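You operate a simulated robot arm through the tools that you are given. There is no shell and no other tool.

Carry out the task below with a simulated robot arm. There is one attempt and no reset: what you move stays moved.

Task
Try the blue, orange and green memory cards in the reader; leave the one with job 1 in it.
Fine: the other two go back in their slits; write or clear nothing; laptop stays on.

The check looks at the end state, three seconds after you hand in, the way a careful person would. Anything else that was tipped, shoved, dropped, spilled or broken makes it a failure.

Robot
A 6-joint arm with a two-finger gripper, fixed in place. Base frame: the origin is on the floor under the middle of its stand, x ahead of it, y to its left, z up; the work surface is at about z = 74. Units: cm, rad, N and s.
With the tool pointing down near the work surface it reaches from about 34 to 68 cm from the base axis. Its first joint turns from -1.152 to 1.152 rad. Payload 2.45 kg.
The TCP is the grasp point between the finger pads, 3 cm short of the fingertips. In the tool frame z runs along the fingers and y along their closing line. The gripper opens to 10.6 cm; its body begins 7.9 cm behind the TCP.
Orientation is that of the tool frame in the base frame, as a unit quaternion [x, y, z, w]. With the fingers straight down and closing along the base's y, the tool's x points along the base's -x, its y along +y and its z along -z.

Tools
- The arm moves only by the tool move_arm. Its argument "increments" is one flat list of numbers, 7 for each row, row after row: the shift along the base's x, y, z in cm, then the turn, a rotation vector about the base's x, y, z in rad, then the gripper command, from -1 (fully open) to 1 (shut), values between in proportion. In form: [dx, dy, dz, ax, ay, az, gripper, dx, dy, dz, ax, ay, az, gripper, ...]. A call has 1 to 20 rows; each row is the pose to reach, as a shift and turn from the pose commanded when the call began. Each row takes 0.2 s and may step no farther than 5 cm and 0.15 rad from the row before; otherwise, or with a gripper value out of range, the whole call is refused. A pose out of reach is approached as far as the arm can. The call stops where the force on the tool passes 40 N (or 10 N more than at its start, if that is more) or the arm is blocked; 0.2 s more then pass. The fingers move at their own pace (about 15.3 cm/s each) and stop on an object; they squeeze with about 26 N. The grip force told is the motor's: it shows also when the fingers shut on nothing. Time passes only in rows, and 0.2 s behind the last, so rows that repeat a pose let the fingers close. It gives the time, the measured TCP pose, the force on the tool (base axes), the opening and the grip force at its end, in the units of the frame above (readings bear some noise), with the torque about the TCP (base axes, N m) and any sound that the robot's microphone picked up.
- Cameras (640 x 400 px; columns grow to the right, rows downward): "scene" is fixed at [4.28, 42.31, 137.6]; the picture's right is [-0.80, -0.60, 0.00], its down [-0.49, 0.66, -0.57] and it looks along [0.34, -0.46, -0.82] (base axes); focal length 310 px, centre (320, 200). "wrist" rides on the gripper at [7.6, -0.2, -10.6] in the tool frame; the picture's right is [0.02, 1.00, 0.00], its down [-0.78, 0.02, -0.62] and it looks along [-0.62, 0.01, 0.78] (tool axes); focal length 247 px, centre (320, 200). There is no depth. A picture from a camera that has moved, and an enlarged one, comes with that camera's place and axes in the base frame and with its lens.
- capture(camera): a new picture of that camera. No time passes.
- close_up(camera, box): a new picture of the part [left, top, right, bottom] of that camera's present view, enlarged. No time passes.
- hand_in(): hands the job in; it is judged then, once.

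Places have to be worked out from the pictures, the camera data and where the tool is seen. Open the gripper and draw the arm clear of the work before you hand the job in, unless the task says otherwise.

The tools are called as a command line: name --argument value ..., lists and objects as JSON in quotes. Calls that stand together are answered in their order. move_arm: Moves the arm, as the interface text tells. Its arguments: {"type":"object","properties":{"increments":{"type":"array"}},"required":["increments"]} The other tools are called the same way: capture (camera) takes a picture; close_up (camera, box) takes an enlarged picture of a part of a camera's view; hand_in () hands the job in.

At the start:

```text
time: 0.0
eef_pos: [31.05, -1.04, 97.09]
ee_rot: [0.0, 1.0, 0.0, 0.0]
wrist_force: [-0.2, 0.1, 1.0]
torque: [-0.02, -0.03, -0.04]
gripper_width: 10.63
finger_force: 0.0
```

scene: 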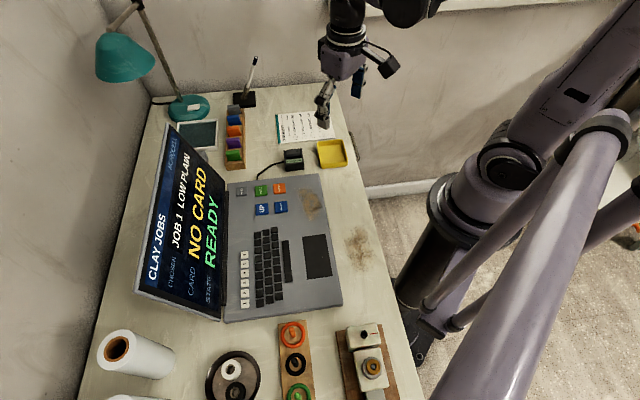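
wrist: 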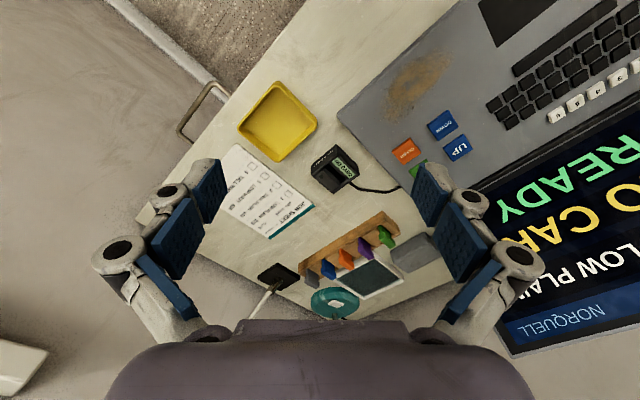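

The first pictures show a laptop, a card rack, a small black reader, a yellow tray and a job sheet. I'll enlarge each part to read labels and find positions.

close_up --camera "scene" --box '[170, 80, 360, 200]'

close_up --camera "scene" --box '[130, 120, 330, 320]'

close_up --camera "wrist" --box '[210, 130, 450, 310]'

```text
3.33 times, centred on (265, 140) of scene
camera zoom: at [4.28, 42.31, 137.6], right [-0.8, -0.6, 0.0], down [-0.49, 0.66, -0.57], along [0.34, -0.46, -0.82], focal length 1032 px, centre (503, 400)
```

zoom: 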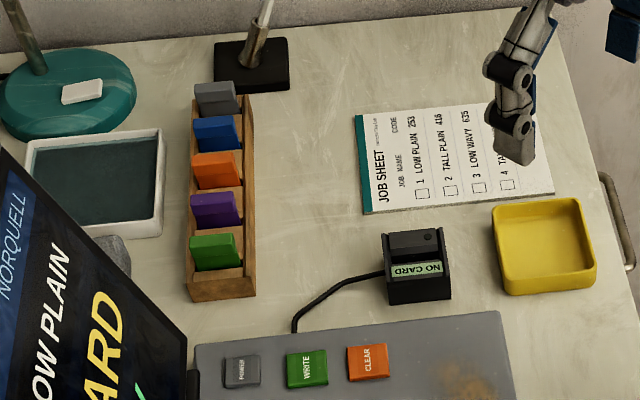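

```text
2.00 times, centred on (230, 220) of scene
camera zoom: at [4.28, 42.31, 137.6], right [-0.8, -0.6, 0.0], down [-0.49, 0.66, -0.57], along [0.34, -0.46, -0.82], focal length 619 px, centre (500, 160)
```

zoom: 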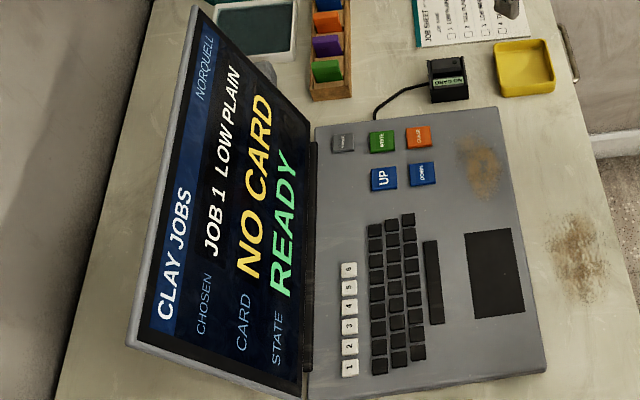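

```text
2.22 times, centred on (330, 220) of wrist
camera zoom: at [23.55, -1.25, 107.69], right [-0.02, 1.0, 0.0], down [0.78, 0.02, 0.62], along [0.62, 0.01, -0.78], focal length 549 px, centre (298, 156)
```

zoom: 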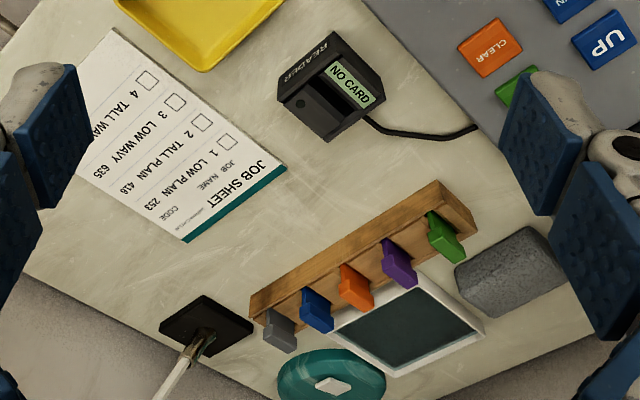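

The layout seems turned about 45° in the base frame: reader near (42.5, 1.3), card rack running from about (68, -2) to (55, 11). I'll yaw the tool 45° and move a little to look at the reader and rack more closely, staying high.

move_arm --increments '[0.4, -1, -0.5, 0, 0, 0.131, -1, 0.8, -2, -1, 0, 0, 0.262, -1, 1.2, -3, -1.5, 0, 0, 0.393, -1, 1.6, -4, -2, 0, 0, 0.524, -1, 2, -5, -2.5, 0, 0, 0.654, -1, 2.4, -6, -3, 0, 0, 0.785, -1, 2.4, -6, -3, 0, 0, 0.785, -1]'

capture --camera "wrist"

close_up --camera "wrist" --box '[220, 100, 420, 260]'

```text
time: 1.6
eef_pos: [33.55, -7.02, 93.93]
ee_rot: [-0.384, 0.924, 0.001, 0.0]
wrist_force: [0.5, 0.2, -0.7]
torque: [-0.03, 0.01, 0.02]
gripper_width: 10.59
finger_force: 0.2
```

```text
taken
camera wrist: at [28.21, -12.56, 104.68], right [-0.72, 0.69, 0.0], down [0.54, 0.57, 0.62], along [0.43, 0.45, -0.78], focal length 247 px, centre (320, 200)
```

wrist: 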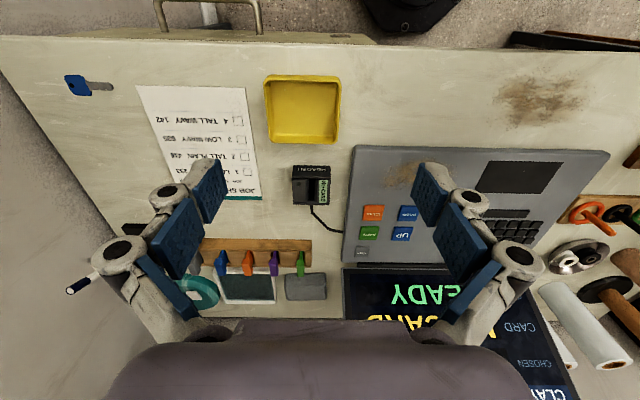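

```text
2.50 times, centred on (320, 180) of wrist
camera zoom: at [28.21, -12.56, 104.68], right [-0.72, 0.69, 0.0], down [0.54, 0.57, 0.62], along [0.43, 0.45, -0.78], focal length 617 px, centre (320, 250)
```

zoom: 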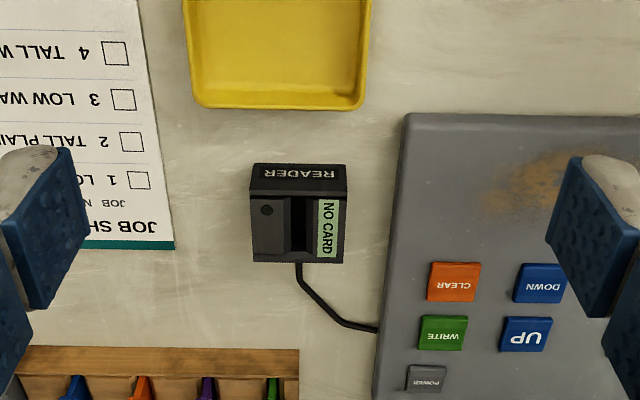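

The tool is now aligned with the table. I'll enlarge the reader and the rack to see the slot and cards in detail.

close_up --camera "wrist" --box '[280, 155, 345, 215]'

close_up --camera "wrist" --box '[190, 220, 350, 310]'

close_up --camera "scene" --box '[215, 95, 265, 175]'

close_up --camera "scene" --box '[265, 140, 320, 180]'

```text
6.67 times, centred on (312, 185) of wrist
camera zoom: at [28.21, -12.56, 104.68], right [-0.72, 0.69, 0.0], down [0.54, 0.57, 0.62], along [0.43, 0.45, -0.78], focal length 1646 px, centre (370, 300)
```

zoom: 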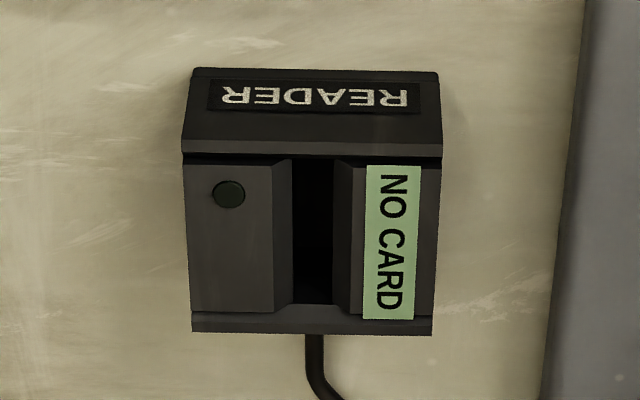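

```text
4.00 times, centred on (270, 265) of wrist
camera zoom: at [28.21, -12.56, 104.68], right [-0.72, 0.69, 0.0], down [0.54, 0.57, 0.62], along [0.43, 0.45, -0.78], focal length 988 px, centre (520, -60)
```

zoom: 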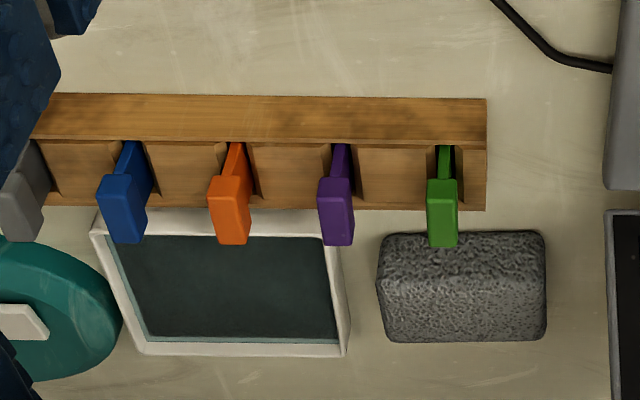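

```text
5.00 times, centred on (240, 135) of scene
camera zoom: at [4.28, 42.31, 137.6], right [-0.8, -0.6, 0.0], down [-0.49, 0.66, -0.57], along [0.34, -0.46, -0.82], focal length 1548 px, centre (720, 525)
```

zoom: 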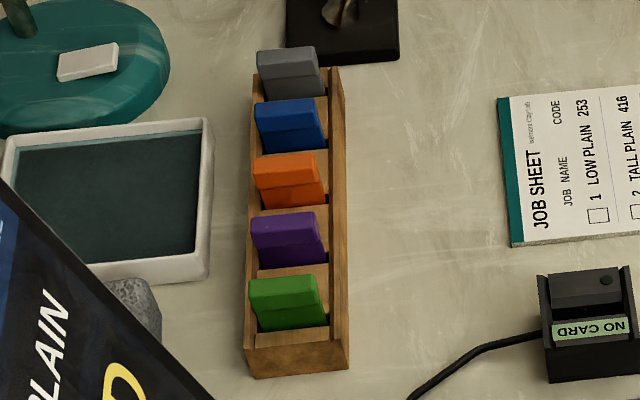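

```text
10.00 times, centred on (292, 160) of scene
camera zoom: at [4.28, 42.31, 137.6], right [-0.8, -0.6, 0.0], down [-0.49, 0.66, -0.57], along [0.34, -0.46, -0.82], focal length 3095 px, centre (595, 600)
```

zoom: 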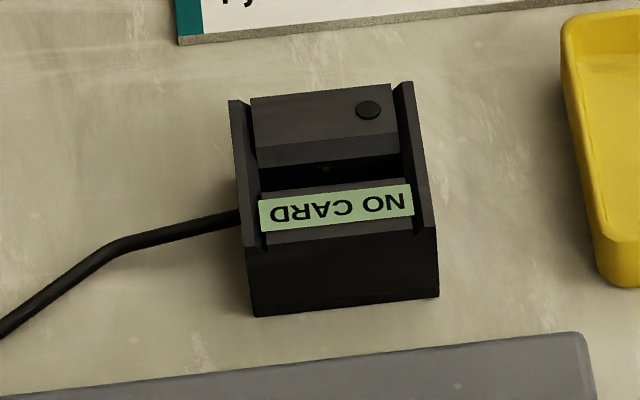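

The cards stand edge-on in slits parallel to the reader's slot, with a thick grip top and thinner blade. I'll move the camera nearer to the rack for a precise look, staying about 14 cm above the cards.

move_arm --increments '[4, 1.4, 0, 0, 0, 0, -1, 8, 2.8, 0, 0, 0, 0, -1, 12, 4.2, 0, 0, 0, 0, -1, 16, 5.6, 0, 0, 0, 0, -1, 16, 5.6, 0, 0, 0, 0, -1]'

capture --camera "wrist"

close_up --camera "wrist" --box '[230, 150, 430, 260]'

capture --camera "scene"

```text
time: 2.8
eef_pos: [49.56, -1.37, 94.16]
ee_rot: [-0.383, 0.924, 0.0, 0.0]
wrist_force: [0.4, 1.1, -0.4]
torque: [-0.01, -0.01, 0.02]
gripper_width: 10.59
finger_force: 0.1
```

```text
taken
camera wrist: at [44.29, -6.95, 104.87], right [-0.72, 0.69, 0.0], down [0.54, 0.56, 0.62], along [0.43, 0.45, -0.78], focal length 247 px, centre (320, 200)
```

wrist: 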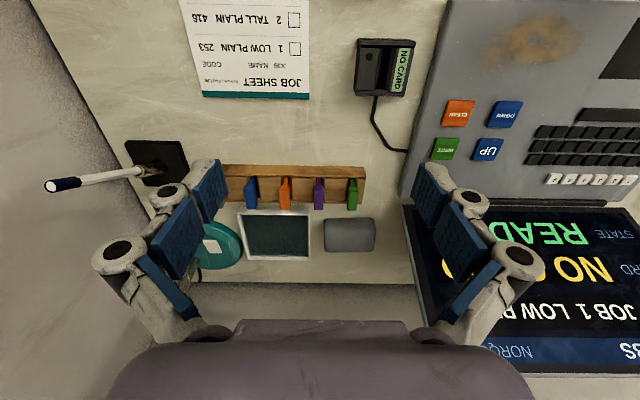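

```text
3.20 times, centred on (330, 205) of wrist
camera zoom: at [44.29, -6.95, 104.87], right [-0.72, 0.69, 0.0], down [0.54, 0.56, 0.62], along [0.43, 0.45, -0.78], focal length 790 px, centre (288, 184)
```

zoom: 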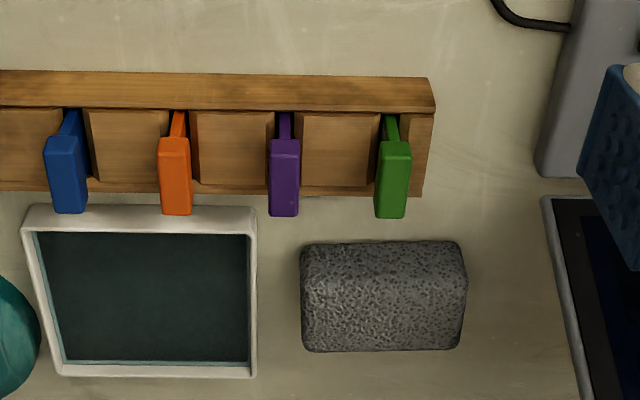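

```text
taken
```

scene: 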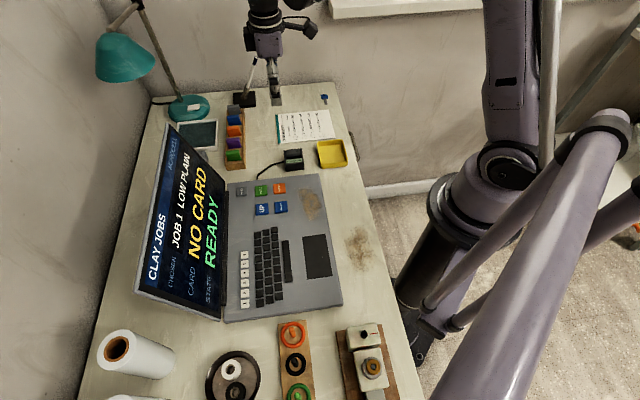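

The rack is now near the image centre. I'll enlarge each card for measuring its edges.

close_up --camera "wrist" --box '[240, 165, 300, 222]'

close_up --camera "wrist" --box '[305, 165, 370, 222]'

close_up --camera "scene" --box '[220, 110, 260, 170]'

```text
7.02 times, centred on (270, 194) of wrist
camera zoom: at [44.29, -6.95, 104.87], right [-0.72, 0.69, 0.0], down [0.54, 0.56, 0.62], along [0.43, 0.45, -0.78], focal length 1733 px, centre (671, 246)
```

zoom: 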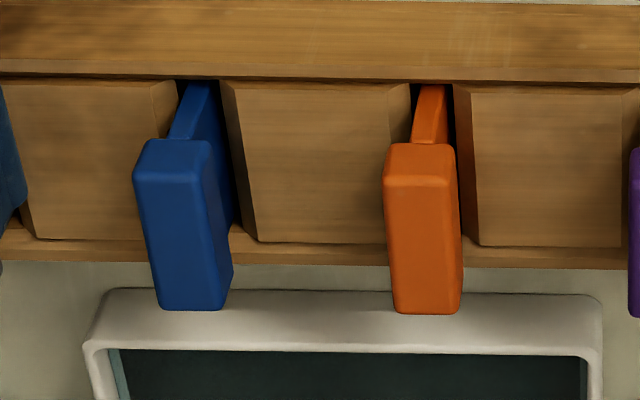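

```text
7.02 times, centred on (338, 194) of wrist
camera zoom: at [44.29, -6.95, 104.87], right [-0.72, 0.69, 0.0], down [0.54, 0.56, 0.62], along [0.43, 0.45, -0.78], focal length 1733 px, centre (197, 246)
```

zoom: 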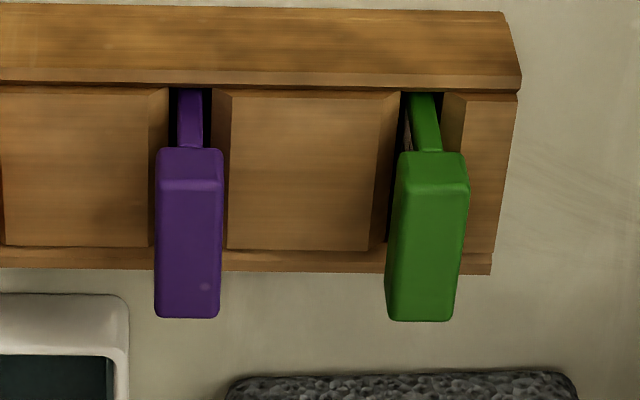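

```text
6.67 times, centred on (240, 140) of scene
camera zoom: at [4.28, 42.31, 137.6], right [-0.8, -0.6, 0.0], down [-0.49, 0.66, -0.57], along [0.34, -0.46, -0.82], focal length 2064 px, centre (853, 600)
```

zoom: 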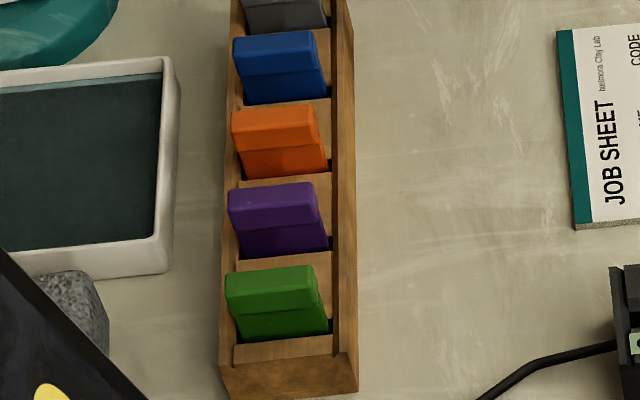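

From triangulation the card handles sit at z ≈ 78.2–79.4 (1.3 cm thick, 3.2 cm wide), the rack top at z ≈ 76.4, with 4.5 cm spacing. I'll close the fingers to about 3 cm in place to see their outer size before going between neighbouring cards.

move_arm --increments '[0, 0, 0, 0, 0, 0, 0.434, 0, 0, 0, 0, 0, 0, 0.434, 0, 0, 0, 0, 0, 0, 0.434]'

capture --camera "wrist"

close_up --camera "scene" --box '[225, 0, 325, 120]'

```text
time: 3.6
eef_pos: [49.5, -1.34, 94.13]
ee_rot: [-0.382, 0.924, 0.0, 0.0]
wrist_force: [0.7, 0.1, -0.3]
torque: [0.01, -0.04, 0.0]
gripper_width: 3.02
finger_force: 0.1
```

```text
taken
camera wrist: at [44.25, -6.98, 104.88], right [-0.72, 0.69, 0.0], down [0.54, 0.56, 0.62], along [0.43, 0.45, -0.78], focal length 247 px, centre (320, 200)
```

wrist: 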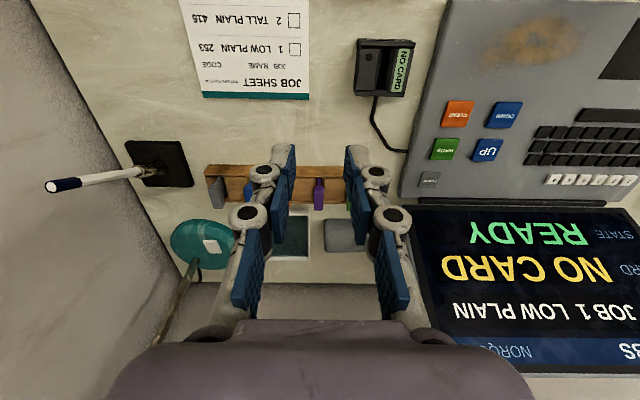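

```text
3.33 times, centred on (275, 60) of scene
camera zoom: at [4.28, 42.31, 137.6], right [-0.8, -0.6, 0.0], down [-0.49, 0.66, -0.57], along [0.34, -0.46, -0.82], focal length 1032 px, centre (470, 667)
```

zoom: 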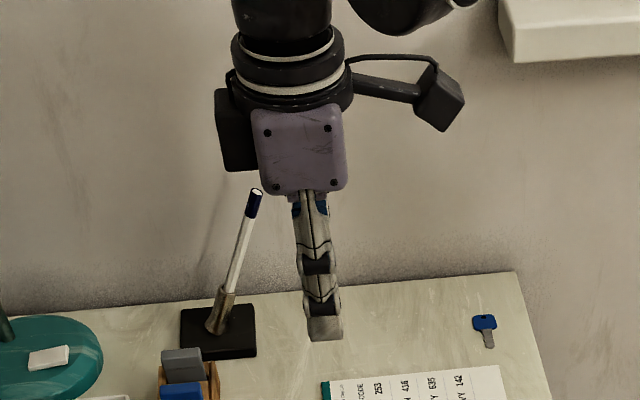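

Fingers are slim enough if I approach with about 2.4 cm opening. I'll enlarge the fingers to check their thickness near the tips.

close_up --camera "wrist" --box '[200, 130, 440, 330]'

close_up --camera "scene" --box '[295, 50, 335, 110]'

close_up --camera "scene" --box '[270, 110, 370, 180]'

```text
2.00 times, centred on (320, 230) of wrist
camera zoom: at [44.25, -6.98, 104.88], right [-0.72, 0.69, 0.0], down [0.54, 0.56, 0.62], along [0.43, 0.45, -0.78], focal length 494 px, centre (320, 140)
```

zoom: 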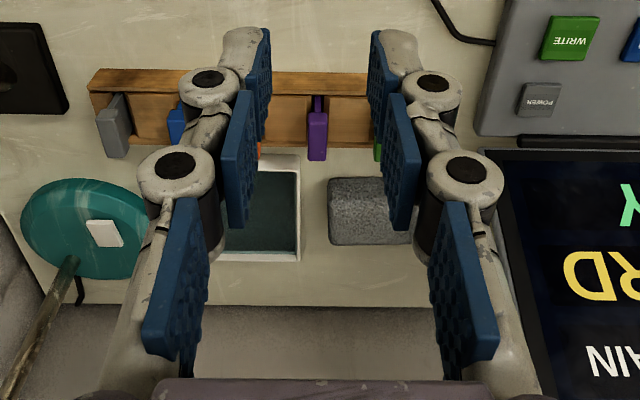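

```text
6.67 times, centred on (315, 80) of scene
camera zoom: at [4.28, 42.31, 137.6], right [-0.8, -0.6, 0.0], down [-0.49, 0.66, -0.57], along [0.34, -0.46, -0.82], focal length 2064 px, centre (353, 1000)
```

zoom: 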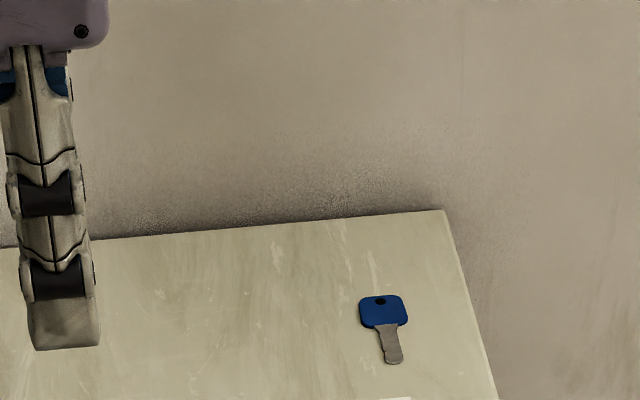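

```text
5.71 times, centred on (320, 145) of scene
camera zoom: at [4.28, 42.31, 137.6], right [-0.8, -0.6, 0.0], down [-0.49, 0.66, -0.57], along [0.34, -0.46, -0.82], focal length 1769 px, centre (320, 514)
```

zoom: 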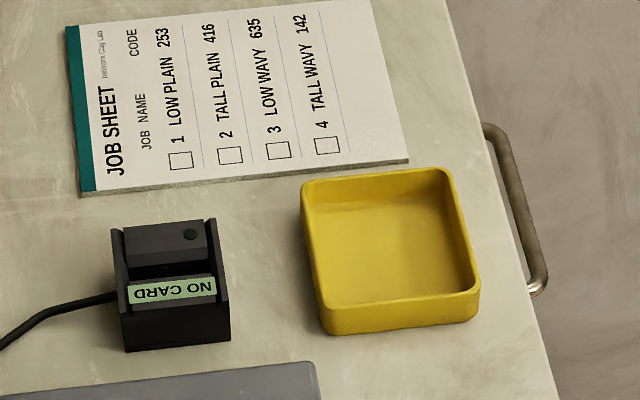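

I judge the handles' centres at about F=46.8 (along the card width), giving green at base (55.4, 10.8), orange (61.8, 4.4), blue (65.0, 1.2); the reader slot is at about (43.2, 1.2). I'll start with green, which has the most free room, moving above it with a 2.5 cm opening.

move_arm --increments '[1.5, 3, -1, 0, 0, 0, 0.528, 3, 6, -2, 0, 0, 0, 0.528, 4.5, 9, -3, 0, 0, 0, 0.528, 5.9, 12.12, -5, 0, 0, 0, 0.528, 5.9, 12.12, -7, 0, 0, 0, 0.528, 5.9, 12.12, -7, 0, 0, 0, 0.528]'

capture --camera "wrist"

close_up --camera "wrist" --box '[240, 120, 400, 240]'

close_up --camera "scene" --box '[180, 60, 320, 180]'

```text
time: 5.0
eef_pos: [55.43, 10.64, 87.16]
ee_rot: [-0.382, 0.924, 0.0, 0.0]
wrist_force: [-0.1, 0.7, -0.1]
torque: [-0.03, 0.0, -0.01]
gripper_width: 2.5
finger_force: 0.1
```

```text
taken
camera wrist: at [50.21, 5.06, 97.91], right [-0.72, 0.69, 0.0], down [0.54, 0.56, 0.62], along [0.43, 0.45, -0.78], focal length 247 px, centre (320, 200)
```

wrist: 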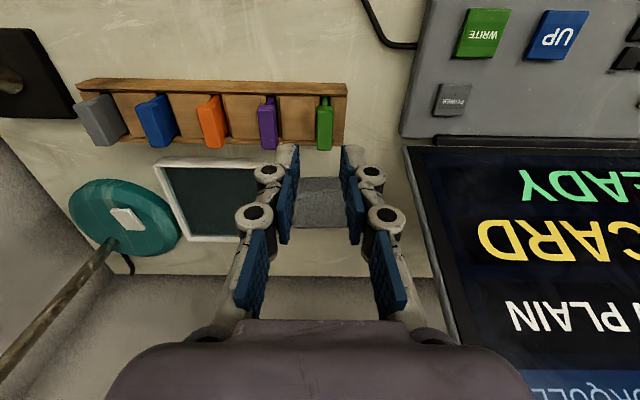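

```text
3.33 times, centred on (320, 180) of wrist
camera zoom: at [50.21, 5.06, 97.91], right [-0.72, 0.69, 0.0], down [0.54, 0.56, 0.62], along [0.43, 0.45, -0.78], focal length 823 px, centre (320, 267)
```

zoom: 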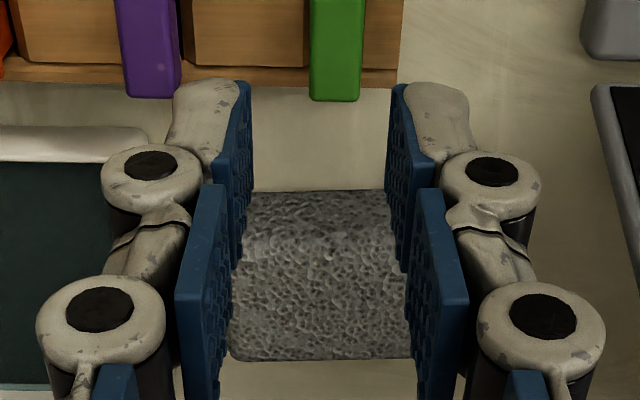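

```text
3.33 times, centred on (250, 120) of scene
camera zoom: at [4.28, 42.31, 137.6], right [-0.8, -0.6, 0.0], down [-0.49, 0.66, -0.57], along [0.34, -0.46, -0.82], focal length 1032 px, centre (553, 467)
```

zoom: 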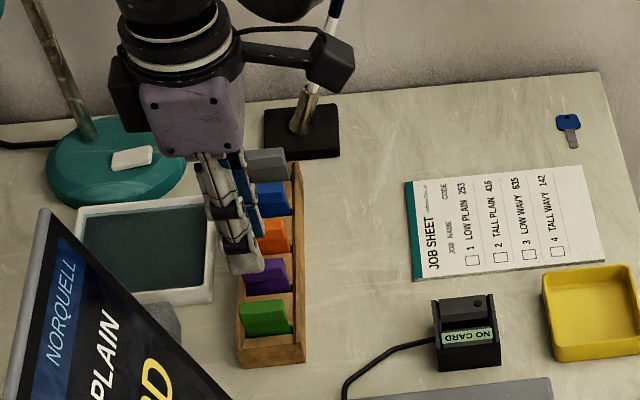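

Green's far top edge projects to L≈-31.45, so I need about +0.2 cm sideways. I'll correct and descend so the fingertips straddle the handle (TCP z≈80.3), then look.

move_arm --increments '[-0.07, 0.21, -1.5, 0, 0, 0, 0.528, -0.07, 0.21, -3, 0, 0, 0, 0.528, -0.07, 0.21, -4, 0, 0, 0, 0.528, -0.07, 0.21, -4, 0, 0, 0, 0.528]'

close_up --camera "wrist" --box '[200, 80, 440, 240]'

close_up --camera "scene" --box '[200, 90, 280, 180]'

```text
time: 6.0
eef_pos: [55.51, 10.69, 83.16]
ee_rot: [-0.382, 0.924, 0.0, -0.001]
wrist_force: [-0.3, -0.2, -0.4]
torque: [-0.03, 0.0, 0.03]
gripper_width: 2.49
finger_force: 0.0
```

```text
2.50 times, centred on (320, 160) of wrist
camera zoom: at [50.1, 5.22, 93.86], right [-0.72, 0.69, 0.0], down [0.54, 0.56, 0.62], along [0.43, 0.45, -0.78], focal length 617 px, centre (320, 300)
```

zoom: 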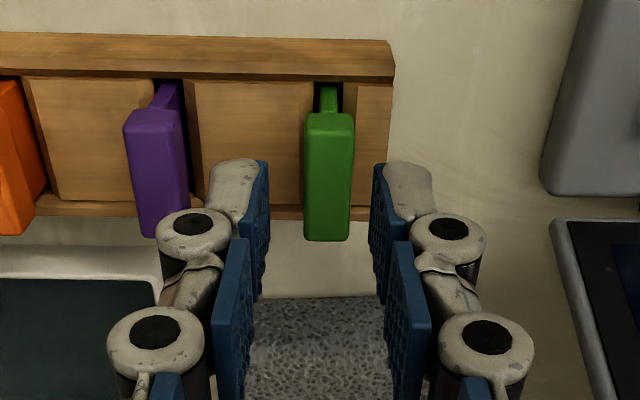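

```text
4.44 times, centred on (240, 135) of scene
camera zoom: at [4.28, 42.31, 137.6], right [-0.8, -0.6, 0.0], down [-0.49, 0.66, -0.57], along [0.34, -0.46, -0.82], focal length 1376 px, centre (676, 489)
```

zoom: 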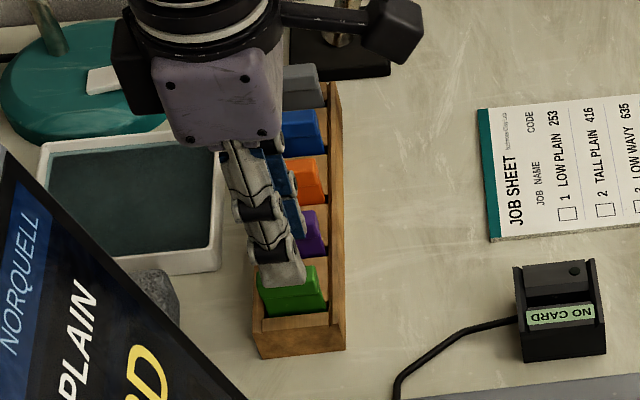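

The card lies between the finger lines, within 0.1 cm. I'll nudge that out and descend to TCP z≈80.2, keeping the opening, then look before closing.

move_arm --increments '[0, 0.14, -1.5, 0, 0, 0, 0.528, 0, 0.14, -2.5, 0, 0, 0, 0.528, 0, 0.14, -3.05, 0, 0, 0, 0.528, 0, 0.14, -3.05, 0, 0, 0, 0.528]'

close_up --camera "wrist" --box '[200, 80, 440, 240]'

close_up --camera "scene" --box '[200, 90, 280, 180]'

```text
time: 7.0
eef_pos: [55.45, 10.96, 80.16]
ee_rot: [-0.383, 0.924, 0.0, 0.0]
wrist_force: [0.5, 0.2, 0.0]
torque: [-0.02, -0.02, -0.01]
gripper_width: 2.52
finger_force: 0.1
```

```text
2.50 times, centred on (320, 160) of wrist
camera zoom: at [50.24, 5.47, 90.67], right [-0.72, 0.69, 0.0], down [0.54, 0.56, 0.62], along [0.43, 0.45, -0.78], focal length 617 px, centre (320, 300)
```

zoom: 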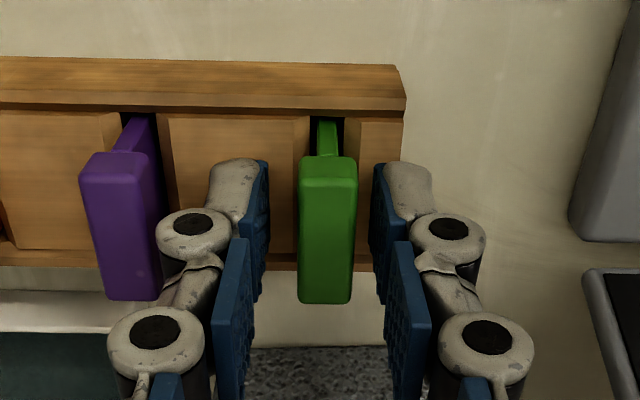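

```text
4.44 times, centred on (240, 135) of scene
camera zoom: at [4.28, 42.31, 137.6], right [-0.8, -0.6, 0.0], down [-0.49, 0.66, -0.57], along [0.34, -0.46, -0.82], focal length 1376 px, centre (676, 489)
```

zoom: 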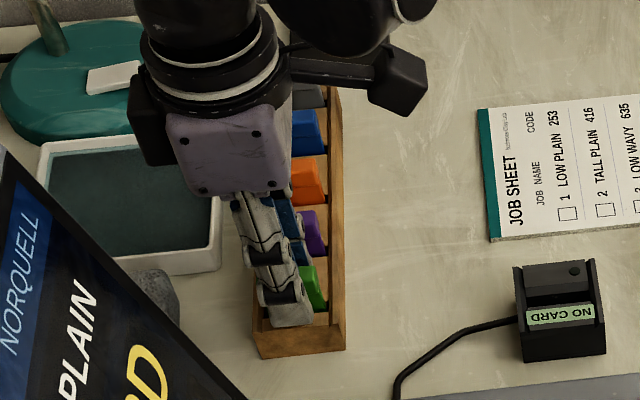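

The fingers straddle the green handle symmetrically with clearance from purple. I'll close on it.

move_arm --increments '[0, 0, 0, 0, 0, 0, 1, 0, 0, 0, 0, 0, 0, 1, 0, 0, 0, 0, 0, 0, 1]'

close_up --camera "wrist" --box '[200, 80, 440, 240]'

```text
time: 7.8
eef_pos: [55.46, 11.03, 79.94]
ee_rot: [-0.383, 0.924, 0.001, 0.0]
wrist_force: [-0.6, -0.2, 0.3]
torque: [-0.01, 0.01, -0.02]
gripper_width: 1.07
finger_force: 26.4
```

```text
2.50 times, centred on (320, 160) of wrist
camera zoom: at [50.24, 5.47, 90.68], right [-0.72, 0.69, 0.0], down [0.54, 0.56, 0.62], along [0.43, 0.45, -0.78], focal length 617 px, centre (320, 300)
```

zoom: 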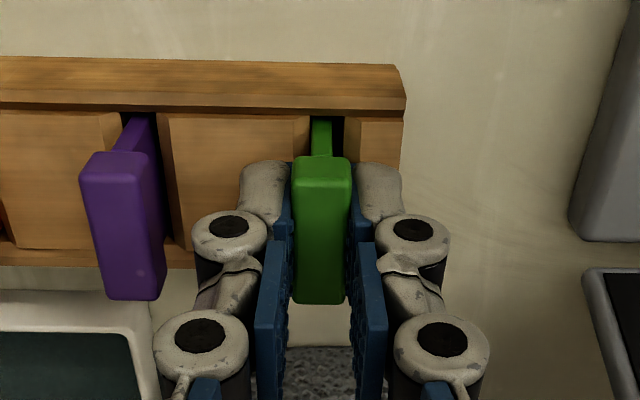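

Gripped at 1.07 cm width with 26 N. I'll lift straight up 8 cm and inspect the card.

move_arm --increments '[0, 0, 1, 0, 0, 0, 1, 0, 0, 2, 0, 0, 0, 1, 0, 0, 3.5, 0, 0, 0, 1, 0, 0, 5, 0, 0, 0, 1, 0, 0, 6.5, 0, 0, 0, 1, 0, 0, 8, 0, 0, 0, 1, 0, 0, 8, 0, 0, 0, 1]'

close_up --camera "wrist" --box '[200, 80, 440, 240]'

close_up --camera "scene" --box '[200, 80, 300, 180]'

```text
time: 9.4
eef_pos: [55.39, 11.18, 87.97]
ee_rot: [-0.383, 0.924, -0.001, 0.001]
wrist_force: [-0.2, -0.2, -0.1]
torque: [-0.02, -0.04, -0.03]
gripper_width: 1.07
finger_force: 25.7
```

```text
2.50 times, centred on (320, 160) of wrist
camera zoom: at [50.13, 5.58, 98.71], right [-0.72, 0.69, 0.0], down [0.54, 0.57, 0.62], along [0.43, 0.45, -0.78], focal length 617 px, centre (320, 300)
```

zoom: 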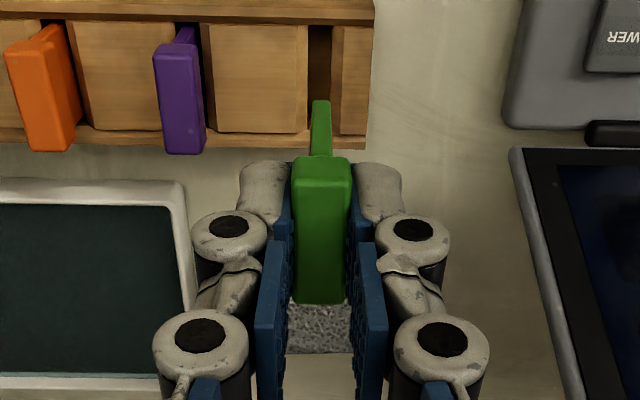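

```text
4.00 times, centred on (250, 130) of scene
camera zoom: at [4.28, 42.31, 137.6], right [-0.8, -0.6, 0.0], down [-0.49, 0.66, -0.57], along [0.34, -0.46, -0.82], focal length 1238 px, centre (600, 480)
```

zoom: 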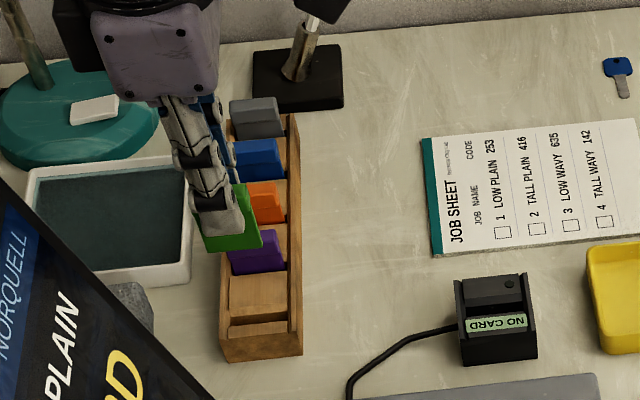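

The card came out cleanly; the blade is about 3.5 cm long below the handle, card bottom now near z≈83. I'll carry it at this height to over the reader slot and compare alignment.

move_arm --increments '[-3, -2.45, 0, 0, 0, 0, 1, -6, -4.9, 0, 0, 0, 0, 1, -9, -7.3, 0, 0, 0, 0, 1, -11.96, -9.73, 0, 0, 0, 0, 1, -11.96, -9.73, 0, 0, 0, 0, 1, -11.96, -9.73, 0, 0, 0, 0, 1]'

close_up --camera "wrist" --box '[260, 70, 400, 190]'

close_up --camera "scene" --box '[250, 80, 350, 180]'

```text
time: 10.8
eef_pos: [43.43, 1.53, 88.0]
ee_rot: [-0.382, 0.924, -0.001, 0.001]
wrist_force: [0.3, -0.3, 0.5]
torque: [0.0, -0.01, -0.03]
gripper_width: 1.1
finger_force: 26.0
```

```text
3.33 times, centred on (330, 130) of wrist
camera zoom: at [38.23, -4.07, 98.65], right [-0.72, 0.69, 0.0], down [0.54, 0.56, 0.62], along [0.43, 0.45, -0.78], focal length 823 px, centre (287, 433)
```

zoom: 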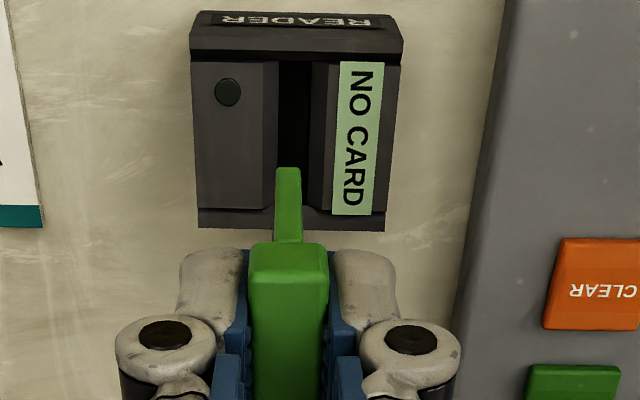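

```text
4.00 times, centred on (300, 130) of scene
camera zoom: at [4.28, 42.31, 137.6], right [-0.8, -0.6, 0.0], down [-0.49, 0.66, -0.57], along [0.34, -0.46, -0.82], focal length 1238 px, centre (400, 480)
```

zoom: 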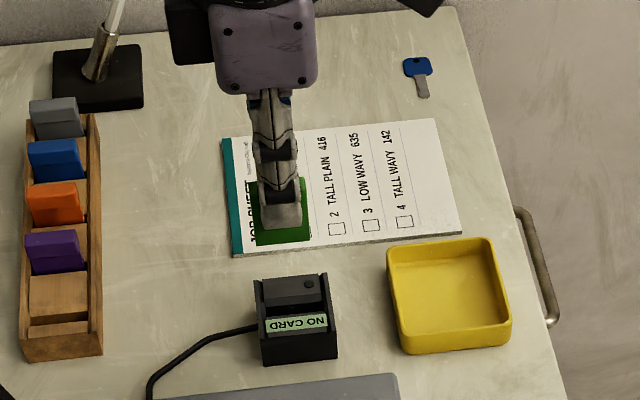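

The blade appears about 0.15 cm to the left of the slot's centre line in this view. I'll enlarge to measure it and any yaw mismatch.

close_up --camera "wrist" --box '[300, 70, 350, 145]'

close_up --camera "wrist" --box '[305, 110, 350, 180]'

```text
5.33 times, centred on (325, 108) of wrist
camera zoom: at [38.23, -4.07, 98.65], right [-0.72, 0.69, 0.0], down [0.54, 0.56, 0.62], along [0.43, 0.45, -0.78], focal length 1317 px, centre (293, 693)
```

zoom: 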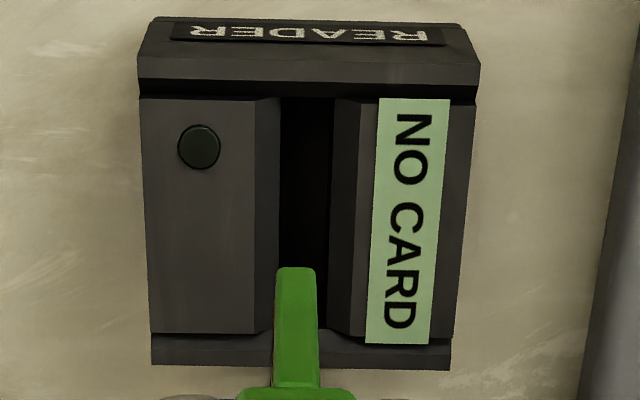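

```text
5.71 times, centred on (328, 145) of wrist
camera zoom: at [38.23, -4.07, 98.65], right [-0.72, 0.69, 0.0], down [0.54, 0.56, 0.62], along [0.43, 0.45, -0.78], focal length 1411 px, centre (277, 514)
```

zoom: 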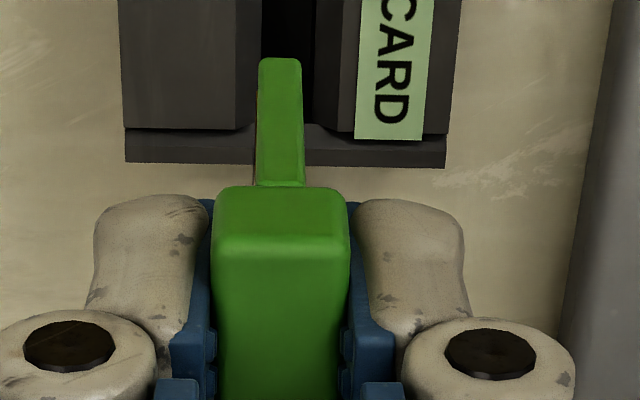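

The blade is ~0.44 cm thick versus a ~0.84 cm slot; it needs about +0.16 cm sideways and -0.2 cm along its width. I'll correct and lower until the blade tip is just above the reader, then check.

move_arm --increments '[-0.25, -0.03, -1.5, 0, 0, 0, 1, -0.25, -0.03, -3, 0, 0, 0, 1, -0.25, -0.03, -4.5, 0, 0, 0, 1, -0.25, -0.03, -4.7, 0, 0, 0, 1, -0.25, -0.03, -4.7, 0, 0, 0, 1]'

close_up --camera "wrist" --box '[280, 80, 370, 160]'

close_up --camera "scene" --box '[260, 120, 330, 180]'

```text
time: 12.0
eef_pos: [43.33, 1.37, 83.2]
ee_rot: [-0.382, 0.924, 0.0, 0.0]
wrist_force: [0.2, 0.5, 1.1]
torque: [0.03, 0.0, -0.01]
gripper_width: 1.1
finger_force: 26.1
```

```text
5.00 times, centred on (325, 120) of wrist
camera zoom: at [38.07, -4.22, 93.93], right [-0.72, 0.69, 0.0], down [0.54, 0.56, 0.62], along [0.43, 0.45, -0.78], focal length 1235 px, centre (295, 600)
```

zoom: 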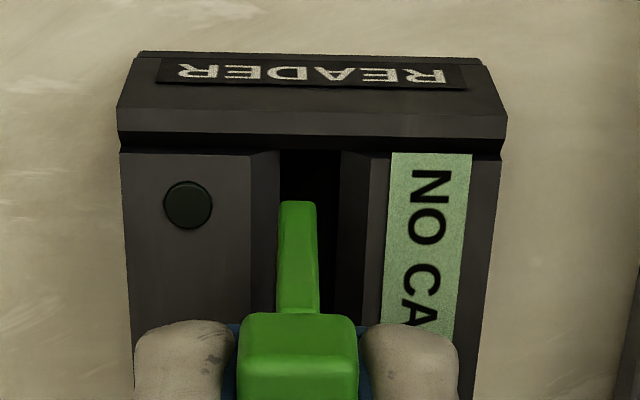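

```text
6.67 times, centred on (295, 150) of scene
camera zoom: at [4.28, 42.31, 137.6], right [-0.8, -0.6, 0.0], down [-0.49, 0.66, -0.57], along [0.34, -0.46, -0.82], focal length 2064 px, centre (487, 533)
```

zoom: 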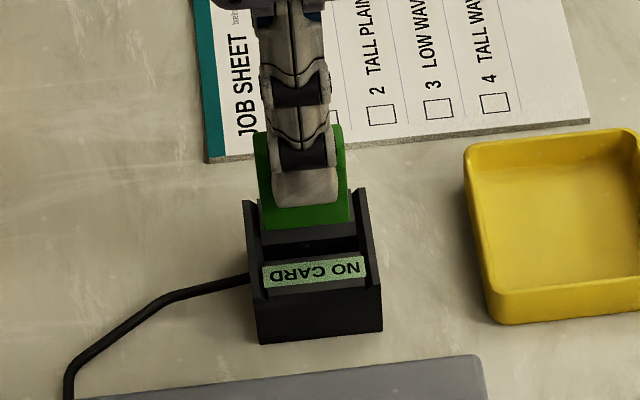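

The sideways shift didn't take (residual arm error); the blade is still ~0.19 cm off the slot centre toward the LED side, while along its width it is centred. I'll apply the sideways shift again and re-check before entering.

move_arm --increments '[-0.14, 0.14, 0, 0, 0, 0, 1, -0.14, 0.14, 0, 0, 0, 0, 1, -0.14, 0.14, 0, 0, 0, 0, 1]'

close_up --camera "wrist" --box '[280, 80, 370, 160]'

```text
time: 12.8
eef_pos: [43.06, 1.5, 83.27]
ee_rot: [-0.383, 0.924, 0.0, 0.0]
wrist_force: [0.6, -0.3, -0.3]
torque: [0.03, -0.01, 0.03]
gripper_width: 1.1
finger_force: 26.4
```

```text
5.00 times, centred on (325, 120) of wrist
camera zoom: at [37.92, -4.1, 94.02], right [-0.72, 0.69, 0.0], down [0.54, 0.57, 0.62], along [0.43, 0.45, -0.78], focal length 1235 px, centre (295, 600)
```

zoom: 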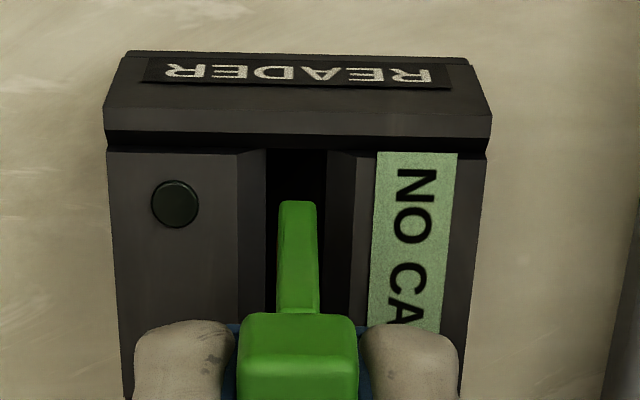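

The blade is now centred over the slot. I'll lower slowly into it by about 2.2 cm and read the force.

move_arm --increments '[0, 0, -0.4, 0, 0, 0, 1, 0, 0, -0.8, 0, 0, 0, 1, 0, 0, -1.2, 0, 0, 0, 1, 0, 0, -1.6, 0, 0, 0, 1, 0, 0, -1.9, 0, 0, 0, 1, 0, 0, -2.2, 0, 0, 0, 1, 0, 0, -2.2, 0, 0, 0, 1]'

close_up --camera "wrist" --box '[260, 70, 400, 190]'

close_up --camera "scene" --box '[260, 120, 330, 180]'

```text
time: 14.4
eef_pos: [42.89, 1.46, 81.02]
ee_rot: [-0.383, 0.924, 0.001, 0.0]
wrist_force: [1.0, -0.1, 0.5]
torque: [-0.03, -0.03, -0.01]
gripper_width: 1.11
finger_force: 26.3
```

```text
3.33 times, centred on (330, 130) of wrist
camera zoom: at [37.65, -4.11, 91.73], right [-0.72, 0.69, 0.0], down [0.54, 0.56, 0.62], along [0.43, 0.45, -0.78], focal length 823 px, centre (287, 433)
```

zoom: 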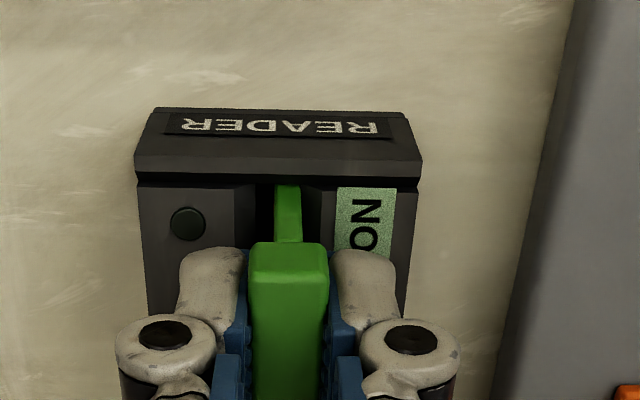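

```text
6.67 times, centred on (295, 150) of scene
camera zoom: at [4.28, 42.31, 137.6], right [-0.8, -0.6, 0.0], down [-0.49, 0.66, -0.57], along [0.34, -0.46, -0.82], focal length 2064 px, centre (487, 533)
```

zoom: 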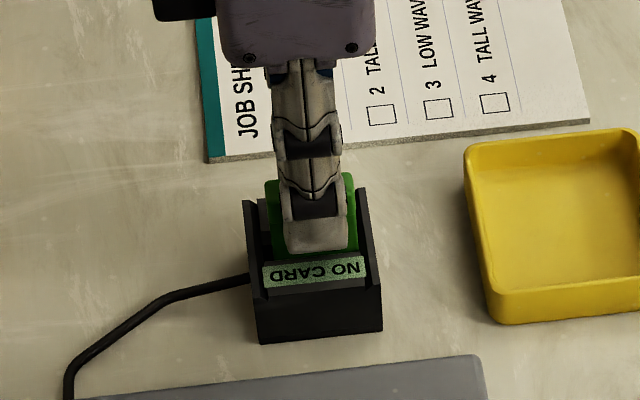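

The blade is in the slot with almost no force, but the arm drifted ~0.2 cm so the blade is near one side. I'll correct back by about +0.19 cm in x and let it settle.

move_arm --increments '[0.15, 0.02, 0, 0, 0, 0, 1, 0.15, 0.02, 0, 0, 0, 0, 1, 0.15, 0.02, 0, 0, 0, 0, 1, 0.15, 0.02, 0, 0, 0, 0, 1]'

close_up --camera "wrist" --box '[260, 70, 400, 190]'

```text
time: 15.4
eef_pos: [43.03, 1.52, 81.19]
ee_rot: [-0.383, 0.924, 0.0, 0.0]
wrist_force: [0.3, -1.1, 0.0]
torque: [0.0, 0.0, 0.0]
gripper_width: 1.1
finger_force: 26.1
```

```text
3.33 times, centred on (330, 130) of wrist
camera zoom: at [37.89, -4.14, 91.78], right [-0.72, 0.69, 0.0], down [0.54, 0.56, 0.62], along [0.43, 0.45, -0.78], focal length 823 px, centre (287, 433)
```

zoom: 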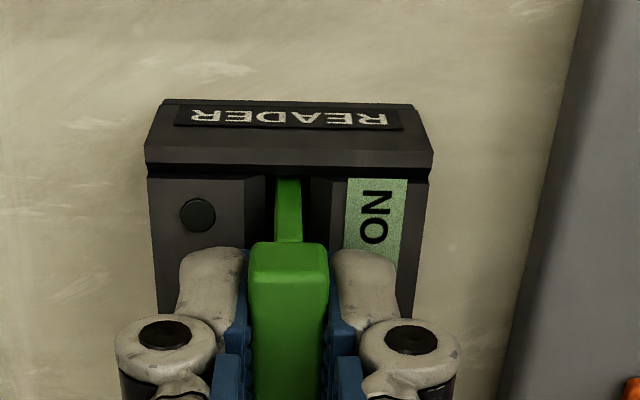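

Centred again. I'll lower another 0.6 cm in small steps and check display and force.

move_arm --increments '[0, 0, -0.2, 0, 0, 0, 1, 0, 0, -0.4, 0, 0, 0, 1, 0, 0, -0.6, 0, 0, 0, 1, 0, 0, -0.6, 0, 0, 0, 1]'

close_up --camera "wrist" --box '[260, 70, 400, 190]'

close_up --camera "scene" --box '[130, 110, 330, 320]'

```text
time: 16.4
eef_pos: [43.35, 1.38, 80.57]
ee_rot: [-0.383, 0.924, 0.0, 0.0]
wrist_force: [0.5, 0.9, -0.4]
torque: [0.02, -0.01, -0.03]
gripper_width: 1.11
finger_force: 26.2
```

```text
3.33 times, centred on (330, 130) of wrist
camera zoom: at [38.02, -4.18, 91.14], right [-0.72, 0.69, 0.0], down [0.54, 0.56, 0.62], along [0.43, 0.45, -0.78], focal length 823 px, centre (287, 433)
```

zoom: 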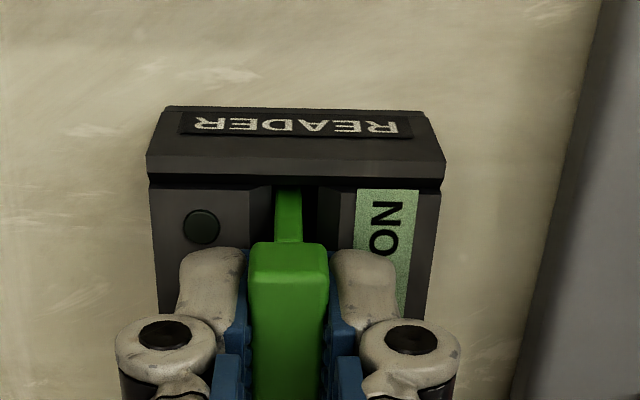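

```text
1.90 times, centred on (230, 215) of scene
camera zoom: at [4.28, 42.31, 137.6], right [-0.8, -0.6, 0.0], down [-0.49, 0.66, -0.57], along [0.34, -0.46, -0.82], focal length 590 px, centre (491, 171)
```

zoom: 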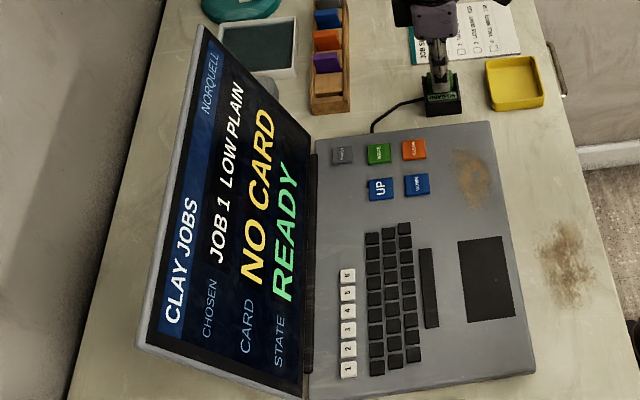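

No force yet; blade bottom should be near z≈75.5 and the fingertips ~0.3 cm above the reader top. I'll recentre slightly, lower 0.2 more, and see.

move_arm --increments '[-0.07, 0.07, 0, 0, 0, 0, 1, -0.07, 0.07, -0.1, 0, 0, 0, 1, -0.07, 0.07, -0.2, 0, 0, 0, 1, -0.07, 0.07, -0.2, 0, 0, 0, 1]'

close_up --camera "wrist" --box '[260, 70, 400, 190]'

close_up --camera "scene" --box '[250, 120, 340, 180]'

```text
time: 17.4
eef_pos: [43.07, 1.51, 80.28]
ee_rot: [-0.383, 0.924, 0.0, 0.0]
wrist_force: [0.1, -0.7, 0.2]
torque: [-0.02, 0.0, -0.03]
gripper_width: 1.09
finger_force: 25.7
```

```text
3.33 times, centred on (330, 130) of wrist
camera zoom: at [37.87, -4.06, 90.95], right [-0.72, 0.69, 0.0], down [0.54, 0.56, 0.62], along [0.43, 0.45, -0.78], focal length 823 px, centre (287, 433)
```

zoom: 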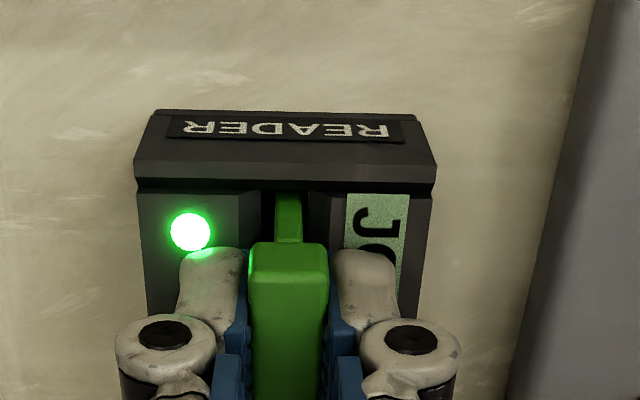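

```text
6.67 times, centred on (295, 150) of scene
camera zoom: at [4.28, 42.31, 137.6], right [-0.8, -0.6, 0.0], down [-0.49, 0.66, -0.57], along [0.34, -0.46, -0.82], focal length 2064 px, centre (487, 533)
```

zoom: 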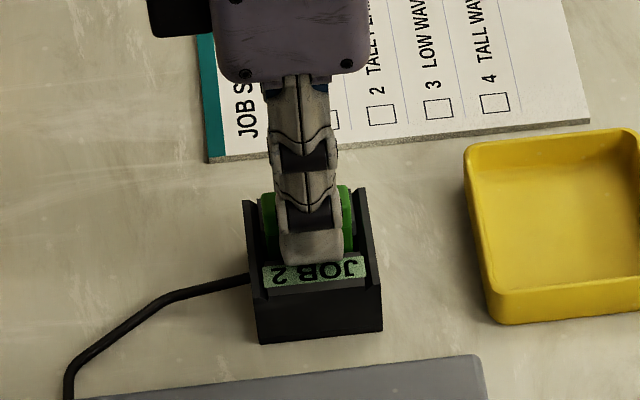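

The LED is lit and the reader shows "JOB 2". I'll confirm on the laptop screen.

close_up --camera "scene" --box '[130, 110, 330, 320]'

close_up --camera "scene" --box '[275, 140, 315, 170]'

```text
1.90 times, centred on (230, 215) of scene
camera zoom: at [4.28, 42.31, 137.6], right [-0.8, -0.6, 0.0], down [-0.49, 0.66, -0.57], along [0.34, -0.46, -0.82], focal length 590 px, centre (491, 171)
```

zoom: 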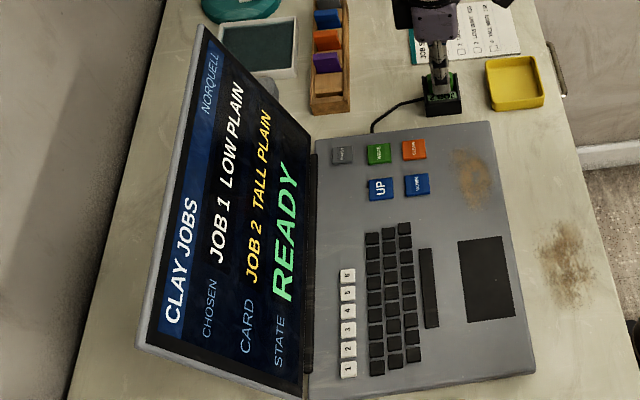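

```text
13.33 times, centred on (295, 155) of scene
camera zoom: at [4.28, 42.31, 137.6], right [-0.8, -0.6, 0.0], down [-0.49, 0.66, -0.57], along [0.34, -0.46, -0.82], focal length 4127 px, centre (653, 800)
```

zoom: 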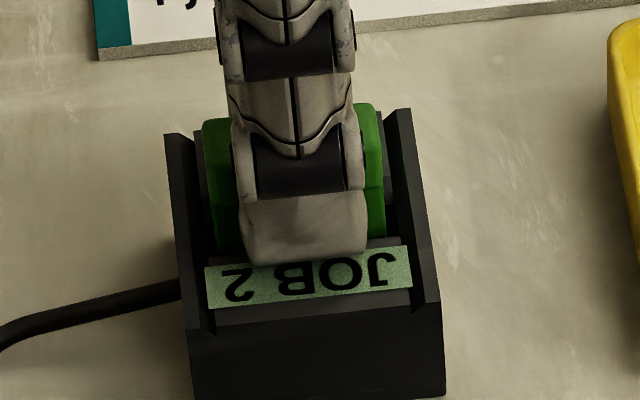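

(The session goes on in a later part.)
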